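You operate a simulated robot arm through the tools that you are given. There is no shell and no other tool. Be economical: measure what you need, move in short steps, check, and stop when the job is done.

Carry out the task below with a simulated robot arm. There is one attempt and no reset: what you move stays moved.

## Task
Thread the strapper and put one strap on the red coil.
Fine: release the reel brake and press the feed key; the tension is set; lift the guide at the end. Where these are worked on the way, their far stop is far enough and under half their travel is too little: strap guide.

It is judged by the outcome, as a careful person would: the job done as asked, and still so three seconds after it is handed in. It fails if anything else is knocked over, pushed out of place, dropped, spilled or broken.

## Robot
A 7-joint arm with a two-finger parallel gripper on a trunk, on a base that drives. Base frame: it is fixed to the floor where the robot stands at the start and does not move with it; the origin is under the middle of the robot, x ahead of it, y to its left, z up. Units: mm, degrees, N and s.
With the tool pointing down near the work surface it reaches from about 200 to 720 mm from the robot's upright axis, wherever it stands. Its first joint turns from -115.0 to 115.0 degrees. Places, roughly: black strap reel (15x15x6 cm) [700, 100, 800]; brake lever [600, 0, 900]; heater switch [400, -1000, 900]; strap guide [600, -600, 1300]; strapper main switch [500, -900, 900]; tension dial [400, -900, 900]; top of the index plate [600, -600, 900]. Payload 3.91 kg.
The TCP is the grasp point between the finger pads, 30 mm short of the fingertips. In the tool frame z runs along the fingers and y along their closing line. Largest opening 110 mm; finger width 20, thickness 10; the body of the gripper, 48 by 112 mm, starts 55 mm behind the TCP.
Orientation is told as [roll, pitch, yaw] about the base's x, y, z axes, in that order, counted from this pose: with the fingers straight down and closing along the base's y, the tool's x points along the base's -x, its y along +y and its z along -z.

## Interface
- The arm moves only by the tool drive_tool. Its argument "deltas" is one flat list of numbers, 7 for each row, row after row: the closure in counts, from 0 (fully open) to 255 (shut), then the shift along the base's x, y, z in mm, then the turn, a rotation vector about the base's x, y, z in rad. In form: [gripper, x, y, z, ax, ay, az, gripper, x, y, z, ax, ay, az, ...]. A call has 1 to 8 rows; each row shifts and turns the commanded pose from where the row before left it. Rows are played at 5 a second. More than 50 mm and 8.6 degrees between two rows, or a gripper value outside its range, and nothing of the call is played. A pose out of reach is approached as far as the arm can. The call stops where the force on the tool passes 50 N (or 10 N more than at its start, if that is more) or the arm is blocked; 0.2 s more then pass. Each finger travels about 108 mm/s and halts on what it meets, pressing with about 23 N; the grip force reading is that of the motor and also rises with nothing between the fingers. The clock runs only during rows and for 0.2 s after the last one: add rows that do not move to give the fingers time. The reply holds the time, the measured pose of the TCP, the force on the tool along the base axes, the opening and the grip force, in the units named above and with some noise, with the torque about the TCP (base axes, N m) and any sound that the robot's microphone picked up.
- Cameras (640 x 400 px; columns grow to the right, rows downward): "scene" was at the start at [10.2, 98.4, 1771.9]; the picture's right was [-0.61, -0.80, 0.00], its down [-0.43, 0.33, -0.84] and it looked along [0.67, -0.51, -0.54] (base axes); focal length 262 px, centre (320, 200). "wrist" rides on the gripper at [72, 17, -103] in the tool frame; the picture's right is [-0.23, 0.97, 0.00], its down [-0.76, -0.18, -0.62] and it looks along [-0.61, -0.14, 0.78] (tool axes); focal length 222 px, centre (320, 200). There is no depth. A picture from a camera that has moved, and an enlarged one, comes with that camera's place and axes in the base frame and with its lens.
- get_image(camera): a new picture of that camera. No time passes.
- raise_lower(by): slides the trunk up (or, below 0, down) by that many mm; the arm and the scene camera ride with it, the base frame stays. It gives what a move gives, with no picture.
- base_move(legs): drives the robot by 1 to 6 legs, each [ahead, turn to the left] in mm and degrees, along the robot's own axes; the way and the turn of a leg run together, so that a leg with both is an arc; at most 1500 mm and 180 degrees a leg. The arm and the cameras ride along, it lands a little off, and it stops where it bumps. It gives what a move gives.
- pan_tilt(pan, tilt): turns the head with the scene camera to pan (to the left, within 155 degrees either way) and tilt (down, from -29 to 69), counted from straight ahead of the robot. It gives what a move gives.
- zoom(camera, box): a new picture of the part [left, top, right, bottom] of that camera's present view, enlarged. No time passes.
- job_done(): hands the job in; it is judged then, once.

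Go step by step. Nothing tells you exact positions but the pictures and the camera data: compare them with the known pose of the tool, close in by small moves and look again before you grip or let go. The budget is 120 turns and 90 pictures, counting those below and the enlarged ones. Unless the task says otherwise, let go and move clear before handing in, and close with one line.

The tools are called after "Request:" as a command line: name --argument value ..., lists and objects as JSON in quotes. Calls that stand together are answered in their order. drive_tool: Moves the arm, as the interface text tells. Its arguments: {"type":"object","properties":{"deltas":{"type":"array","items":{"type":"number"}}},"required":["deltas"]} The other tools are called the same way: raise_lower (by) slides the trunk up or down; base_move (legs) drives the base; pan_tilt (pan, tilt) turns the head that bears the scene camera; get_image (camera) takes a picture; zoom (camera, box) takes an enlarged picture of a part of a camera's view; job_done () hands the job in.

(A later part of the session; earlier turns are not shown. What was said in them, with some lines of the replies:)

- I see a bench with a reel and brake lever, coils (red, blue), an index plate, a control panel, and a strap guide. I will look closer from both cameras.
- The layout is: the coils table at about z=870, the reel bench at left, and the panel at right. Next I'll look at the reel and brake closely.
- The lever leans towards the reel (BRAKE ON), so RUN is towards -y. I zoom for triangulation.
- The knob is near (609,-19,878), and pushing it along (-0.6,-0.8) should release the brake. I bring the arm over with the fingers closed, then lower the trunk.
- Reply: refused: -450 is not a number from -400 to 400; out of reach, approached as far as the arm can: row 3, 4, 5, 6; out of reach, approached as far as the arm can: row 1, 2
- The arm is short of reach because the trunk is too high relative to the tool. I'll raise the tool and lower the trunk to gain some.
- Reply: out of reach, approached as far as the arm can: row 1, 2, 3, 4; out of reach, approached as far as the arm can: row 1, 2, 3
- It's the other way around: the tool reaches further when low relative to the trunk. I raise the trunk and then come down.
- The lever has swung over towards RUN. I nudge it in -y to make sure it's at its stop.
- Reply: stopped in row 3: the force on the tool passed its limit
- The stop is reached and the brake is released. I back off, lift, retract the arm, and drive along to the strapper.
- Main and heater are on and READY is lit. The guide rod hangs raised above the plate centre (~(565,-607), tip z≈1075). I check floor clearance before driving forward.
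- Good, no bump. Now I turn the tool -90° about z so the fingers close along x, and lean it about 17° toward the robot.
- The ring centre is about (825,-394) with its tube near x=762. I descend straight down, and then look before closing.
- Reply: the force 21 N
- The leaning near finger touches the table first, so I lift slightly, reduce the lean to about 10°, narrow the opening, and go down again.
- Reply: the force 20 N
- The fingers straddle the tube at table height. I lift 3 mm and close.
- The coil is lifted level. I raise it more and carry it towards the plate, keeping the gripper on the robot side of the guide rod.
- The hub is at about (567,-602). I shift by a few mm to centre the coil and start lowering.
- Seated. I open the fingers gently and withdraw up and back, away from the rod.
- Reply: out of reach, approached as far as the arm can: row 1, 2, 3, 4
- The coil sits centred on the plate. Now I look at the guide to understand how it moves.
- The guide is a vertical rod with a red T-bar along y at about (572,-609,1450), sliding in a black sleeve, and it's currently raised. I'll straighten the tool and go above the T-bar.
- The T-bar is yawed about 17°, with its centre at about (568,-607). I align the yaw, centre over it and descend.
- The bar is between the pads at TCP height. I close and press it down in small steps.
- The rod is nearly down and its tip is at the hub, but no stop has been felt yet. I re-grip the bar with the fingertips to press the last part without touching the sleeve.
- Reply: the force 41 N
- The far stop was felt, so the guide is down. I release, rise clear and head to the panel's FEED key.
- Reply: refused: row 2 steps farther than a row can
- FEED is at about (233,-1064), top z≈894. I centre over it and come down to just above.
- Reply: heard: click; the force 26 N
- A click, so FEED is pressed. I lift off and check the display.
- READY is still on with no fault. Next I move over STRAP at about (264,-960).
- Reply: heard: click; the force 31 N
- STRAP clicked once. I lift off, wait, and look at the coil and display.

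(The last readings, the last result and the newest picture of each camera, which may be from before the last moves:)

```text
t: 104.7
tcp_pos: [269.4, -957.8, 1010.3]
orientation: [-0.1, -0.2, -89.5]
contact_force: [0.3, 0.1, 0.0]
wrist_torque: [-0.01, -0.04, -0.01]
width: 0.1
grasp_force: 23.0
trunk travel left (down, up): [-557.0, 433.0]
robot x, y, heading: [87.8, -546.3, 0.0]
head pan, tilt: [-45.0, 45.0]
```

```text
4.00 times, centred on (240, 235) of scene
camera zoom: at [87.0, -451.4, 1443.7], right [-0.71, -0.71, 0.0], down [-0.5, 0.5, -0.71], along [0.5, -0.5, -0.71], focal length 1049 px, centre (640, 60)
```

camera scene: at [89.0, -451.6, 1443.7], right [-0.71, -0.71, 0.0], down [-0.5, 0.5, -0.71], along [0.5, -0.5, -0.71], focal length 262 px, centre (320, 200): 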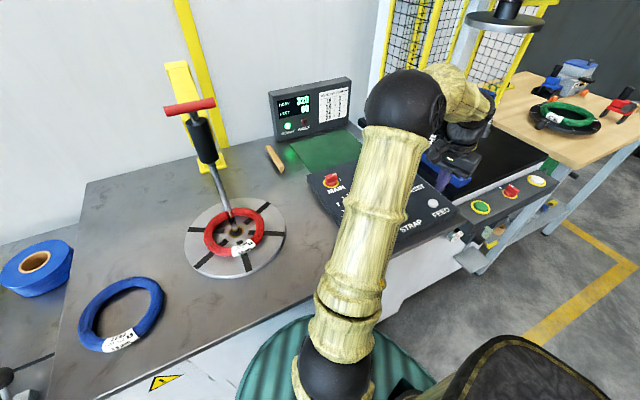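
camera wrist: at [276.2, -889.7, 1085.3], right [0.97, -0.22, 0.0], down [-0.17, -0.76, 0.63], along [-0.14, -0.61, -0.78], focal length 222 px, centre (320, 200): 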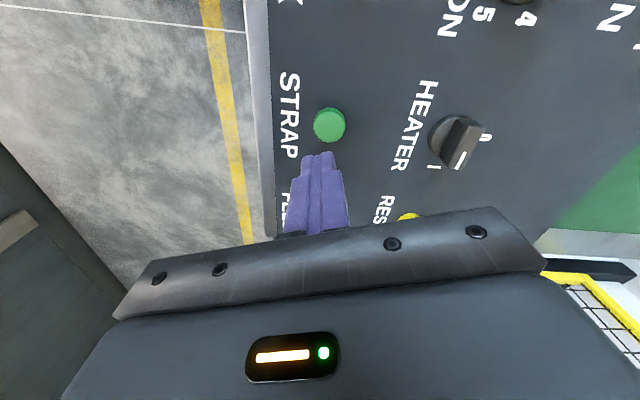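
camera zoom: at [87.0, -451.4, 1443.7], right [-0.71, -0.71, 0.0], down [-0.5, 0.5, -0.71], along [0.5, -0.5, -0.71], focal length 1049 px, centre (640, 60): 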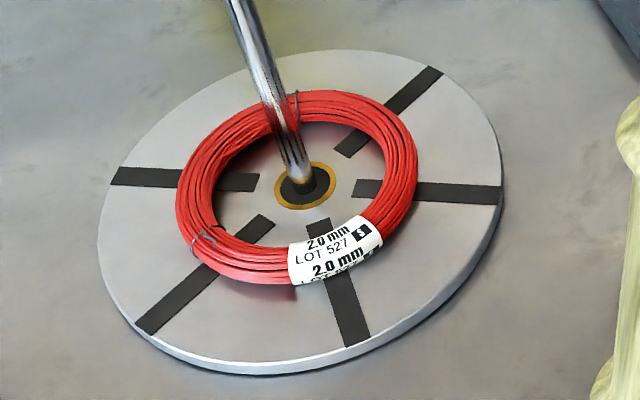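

The counter went from 60 to 59 with no fault, so one strap is on. Now I go back to the T-bar to lift the guide.

Request:
raise_lower --by 350

Request:
drive_tool --deltas '[255, 15, 45, 0, 0, 0, 0, 255, 15, 45, 0, 0, 0, 0, 255, 20, 45, 0, 0, 0, 0, 255, 20, 45, 0, 0, 0, 0, 255, 20, 45, 0, 0, 0, 0, 255, 20, 45, 0, 0, 0, 0, 255, 30, 38, 0, 0, 0, -0.148, 200, 30, 38, 0, 0, 0, -0.148]'

Request:
drive_tool --deltas '[150, 45, 8, 0, 0, 0, 0, 150, 45, 0, 0, 0, 0, 0, 150, 40, 0, 0, 0, 0, 0, 150, 0, 0, 0, 0, 0, 0]'

Request:
get_image --camera "wrist"

```text
t: 108.1
tcp_pos: [269.7, -957.8, 1360.7]
orientation: [-0.2, -0.1, -89.6]
contact_force: [-0.3, -0.5, 0.3]
wrist_torque: [0.02, 0.03, -0.01]
width: 0.0
grasp_force: 23.5
trunk travel left (down, up): [-907.0, 83.0]
robot x, y, heading: [90.4, -544.6, -0.0]
head pan, tilt: [-45.0, 45.0]
```

```text
t: 109.9
tcp_pos: [441.2, -612.5, 1361.7]
orientation: [-0.2, -0.1, -106.7]
contact_force: [1.0, 0.3, 0.1]
wrist_torque: [0.01, 0.02, 0.01]
width: 24.0
grasp_force: 0.0
trunk travel left (down, up): [-907.0, 83.0]
robot x, y, heading: [91.5, -546.4, -0.0]
head pan, tilt: [-45.0, 45.0]
```

```text
t: 110.9
tcp_pos: [567.2, -605.5, 1362.3]
orientation: [-0.1, -0.1, -106.5]
contact_force: [-0.5, -0.4, 0.1]
wrist_torque: [-0.01, -0.03, -0.01]
width: 45.5
grasp_force: 0.1
trunk travel left (down, up): [-907.0, 83.0]
robot x, y, heading: [89.8, -545.0, -0.1]
head pan, tilt: [-45.0, 45.0]
```

```text
15 pictures are left
camera wrist: at [605.3, -541.0, 1464.3], right [0.87, -0.5, 0.0], down [-0.39, -0.68, 0.62], along [-0.31, -0.54, -0.78], focal length 222 px, centre (320, 200)
```

wrist: 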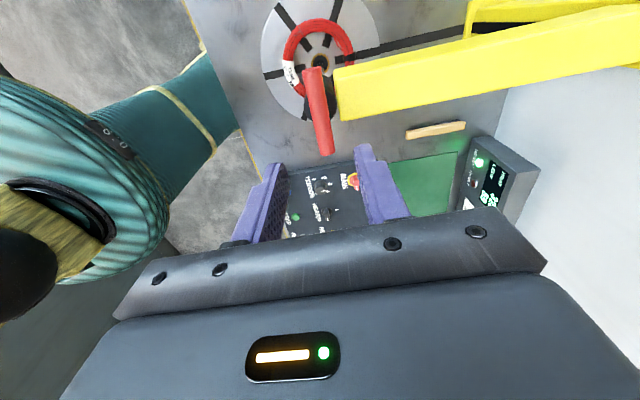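

Request:
drive_tool --deltas '[160, 2, 1, -35, 0, 0, 0, 165, 0, 0, -35, 0, 0, 0, 170, 0, 0, -25, 0, 0, 0, 170, 0, 0, -15, 0, 0, 0, 170, 0, 0, -6, 0, 0, 0, 170, 0, 0, 0, 0, 0, 0]'

Request:
get_image --camera "wrist"

Request:
pan_tilt --pan -15 --tilt 32

Request:
zoom --camera "scene" --box '[300, 200, 440, 340]'

```text
t: 112.3
tcp_pos: [573.1, -601.7, 1243.9]
orientation: [-0.1, -0.1, -106.5]
contact_force: [0.1, -0.8, 0.1]
wrist_torque: [-0.03, 0.03, 0.0]
width: 36.7
grasp_force: 0.1
trunk travel left (down, up): [-907.0, 83.0]
robot x, y, heading: [91.3, -551.3, -0.1]
head pan, tilt: [-45.0, 45.0]
```

```text
14 pictures are left
camera wrist: at [609.6, -537.3, 1346.7], right [0.87, -0.5, 0.0], down [-0.39, -0.68, 0.62], along [-0.31, -0.54, -0.78], focal length 222 px, centre (320, 200)
```

wrist: 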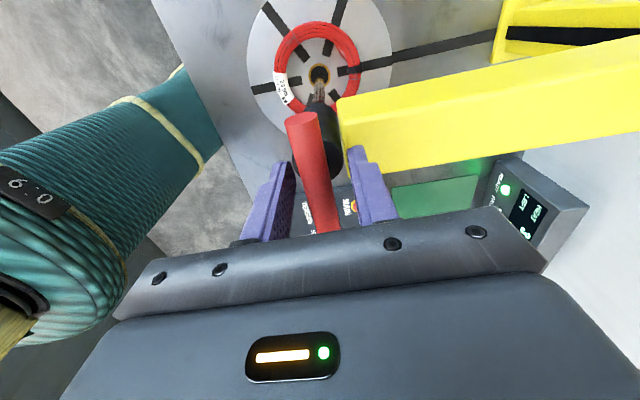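

```text
t: 113.3
tcp_pos: [572.0, -602.3, 1244.3]
orientation: [-0.1, -0.1, -106.6]
contact_force: [0.0, 1.0, -0.4]
wrist_torque: [-0.01, -0.01, 0.06]
width: 36.6
grasp_force: 0.0
trunk travel left (down, up): [-907.0, 83.0]
robot x, y, heading: [95.8, -545.4, -0.1]
head pan, tilt: [-15.0, 32.0]
```

```text
2.86 times, centred on (370, 270) of scene
camera zoom: at [118.2, -417.3, 1813.1], right [-0.26, -0.97, 0.0], down [-0.51, 0.14, -0.85], along [0.82, -0.22, -0.53], focal length 749 px, centre (177, 0)
```

zoom: 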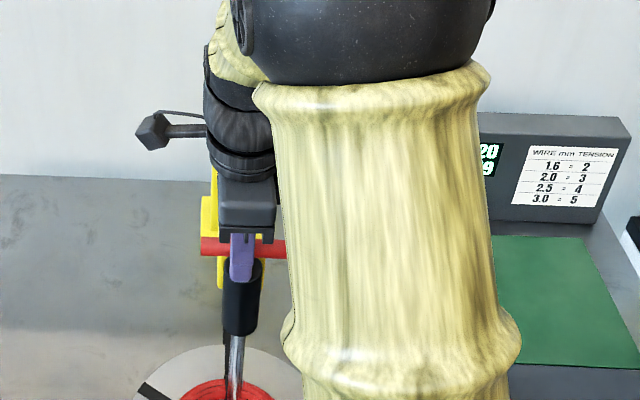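

The bar is between the fingertips. I close and lift the guide.

Request:
drive_tool --deltas '[255, -2, 0, 0, 0, 0, 0, 255, 0, 0, 0, 0, 0, 0, 255, 0, 0, 0, 0, 0, 0, 255, 0, 0, 10, 0, 0, 0, 255, 0, 0, 20, 0, 0, 0, 255, 0, 0, 20, 0, 0, 0, 255, 0, 0, 20, 0, 0, 0, 255, 0, 0, 0, 0, 0, 0]'

Request:
drive_tool --deltas '[255, 0, 0, 20, 0, 0, 0, 255, 0, 0, 20, 0, 0, 0, 255, 0, 0, 20, 0, 0, 0, 255, 0, 0, 20, 0, 0, 0, 255, 0, 0, 20, 0, 0, 0, 255, 0, 0, 20, 0, 0, 0, 255, 0, 0, 20, 0, 0, 0, 255, 0, 0, 0, 0, 0, 0]'

Request:
zoom --camera "scene" --box '[280, 150, 440, 400]'

```text
t: 115.1
tcp_pos: [569.9, -600.9, 1312.1]
orientation: [-0.2, -0.1, -106.6]
contact_force: [5.4, 6.4, -0.1]
wrist_torque: [0.54, -0.18, -0.87]
width: 17.8
grasp_force: 44.6
trunk travel left (down, up): [-907.0, 83.0]
robot x, y, heading: [93.6, -547.8, -0.0]
head pan, tilt: [-15.0, 32.0]
```

```text
t: 116.9
tcp_pos: [570.1, -601.5, 1452.8]
orientation: [0.0, -0.2, -106.8]
contact_force: [2.6, 14.8, -2.0]
wrist_torque: [0.19, 0.06, -1.15]
width: 17.8
grasp_force: 45.2
trunk travel left (down, up): [-907.0, 83.0]
robot x, y, heading: [93.3, -547.7, -0.2]
head pan, tilt: [-15.0, 32.0]
```

```text
1.60 times, centred on (360, 275) of scene
camera zoom: at [119.1, -412.8, 1812.8], right [-0.26, -0.97, 0.0], down [-0.51, 0.14, -0.85], along [0.82, -0.22, -0.53], focal length 420 px, centre (256, 80)
```

zoom: 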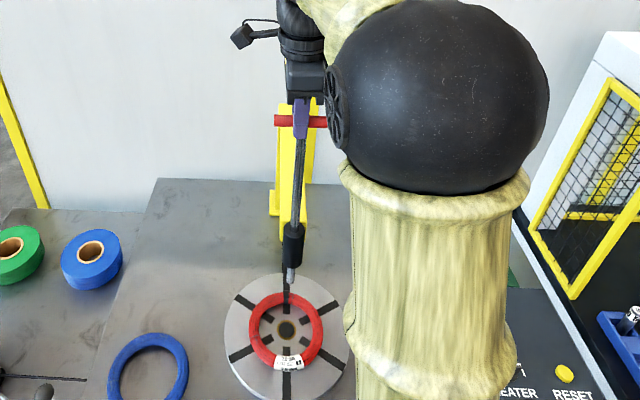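

Request:
drive_tool --deltas '[255, 0, 0, 8, 0, 0, 0, 255, 0, 0, 6, 0, 0, 0, 255, 0, 0, 5, 0, 0, 0, 255, 0, 0, 4, 0, 0, 0, 255, 0, 0, 0, 0, 0, 0]'

Request:
zoom --camera "scene" --box '[280, 150, 440, 400]'

```text
t: 118.1
tcp_pos: [569.5, -603.1, 1475.9]
orientation: [-0.5, -0.3, -106.7]
contact_force: [-11.8, 7.0, -39.2]
wrist_torque: [0.07, 0.22, -0.95]
width: 18.4
grasp_force: 44.7
trunk travel left (down, up): [-907.0, 83.0]
robot x, y, heading: [88.8, -543.9, -0.1]
head pan, tilt: [-15.0, 32.0]
```

```text
1.60 times, centred on (360, 275) of scene
camera zoom: at [119.0, -415.6, 1812.9], right [-0.26, -0.97, 0.0], down [-0.51, 0.14, -0.85], along [0.82, -0.22, -0.53], focal length 420 px, centre (256, 80)
```

zoom: 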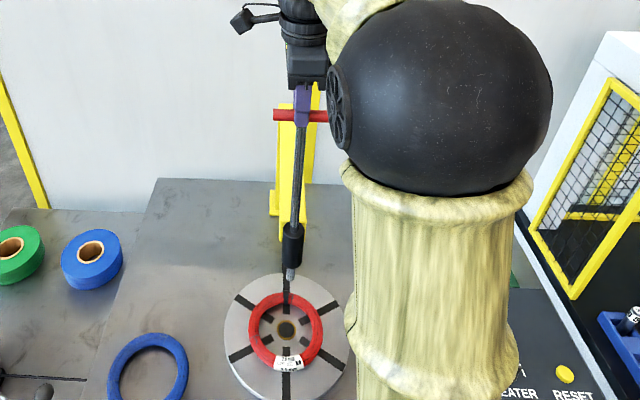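

The upper stop is felt and the guide is fully up. I release, back away upward, and check that it stays.

Request:
drive_tool --deltas '[255, 0, 0, -3, 0, 0, 0, 200, 0, 0, 0, 0, 0, 0, 150, 0, 0, 0, 0, 0, 0, 150, 0, 0, 15, 0, 0, 0, 150, 0, 0, 25, 0, 0, 0, 150, -30, 0, 10, 0, 0, 0, 150, -45, 0, 0, 0, 0, 0, 150, -45, 0, 0, 0, 0, 0]'

Request:
drive_tool --deltas '[150, -20, -45, 0, 0, 0, 0, 150, -20, -45, 0, 0, 0, 0, 150, -20, -45, 0, 0, 0, 0, 150, 0, -45, 0, 0, 0, 0, 150, 0, 0, 0, 0, 0, 0]'

Request:
get_image --camera "scene"

Request:
zoom --camera "scene" --box '[270, 280, 430, 400]'

```text
t: 119.9
tcp_pos: [447.9, -603.1, 1524.6]
orientation: [-0.1, 0.0, -106.6]
contact_force: [-1.4, 0.0, 0.8]
wrist_torque: [-0.01, 0.0, 0.02]
width: 45.0
grasp_force: 0.1
trunk travel left (down, up): [-907.0, 83.0]
robot x, y, heading: [94.0, -544.5, 0.1]
head pan, tilt: [-15.0, 32.0]
```

```text
t: 121.1
tcp_pos: [389.2, -780.7, 1528.2]
orientation: [0.0, -0.1, -106.4]
contact_force: [-0.6, 0.2, 0.2]
wrist_torque: [-0.01, -0.03, 0.01]
width: 45.3
grasp_force: 0.0
trunk travel left (down, up): [-907.0, 83.0]
robot x, y, heading: [90.4, -546.2, 0.1]
head pan, tilt: [-15.0, 32.0]
```

```text
10 pictures are left
camera scene: at [114.8, -415.4, 1813.1], right [-0.26, -0.97, 0.0], down [-0.51, 0.14, -0.85], along [0.82, -0.22, -0.53], focal length 262 px, centre (320, 200)
```

scene: 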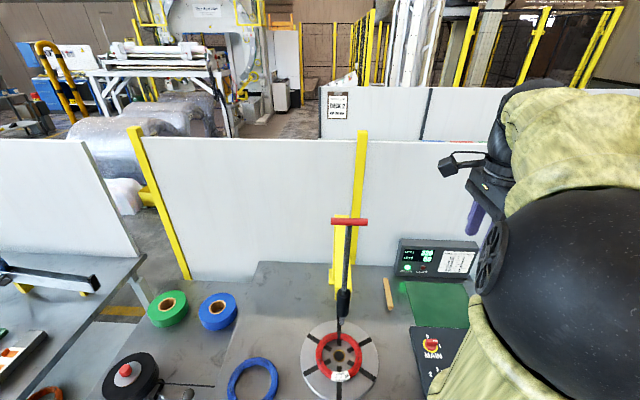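

```text
3.33 times, centred on (350, 340) of scene
camera zoom: at [114.8, -415.4, 1813.1], right [-0.26, -0.97, 0.0], down [-0.51, 0.14, -0.85], along [0.82, -0.22, -0.53], focal length 874 px, centre (220, -267)
```

zoom: 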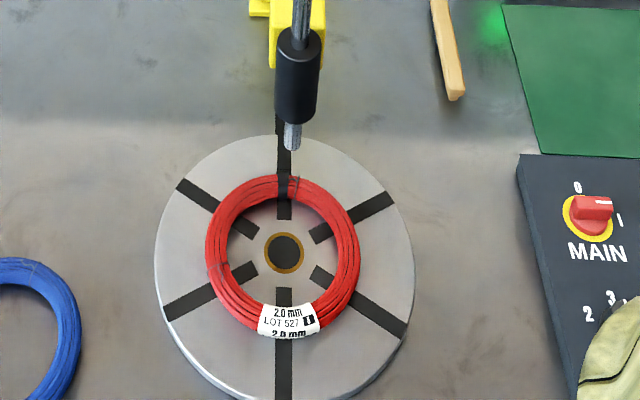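

A black strap is now visible around the back of the red coil. The guide is up and holding, READY is lit with no fault, and the arm is clear, so I hand the job in.

Request:
job_done

```text
The job is handed in.
```

I released the reel brake, pressed FEED and STRAP once each, and lifted the guide back to its top stop. The red coil on the index plate now carries one strap (counter 60 to 59, no fault).
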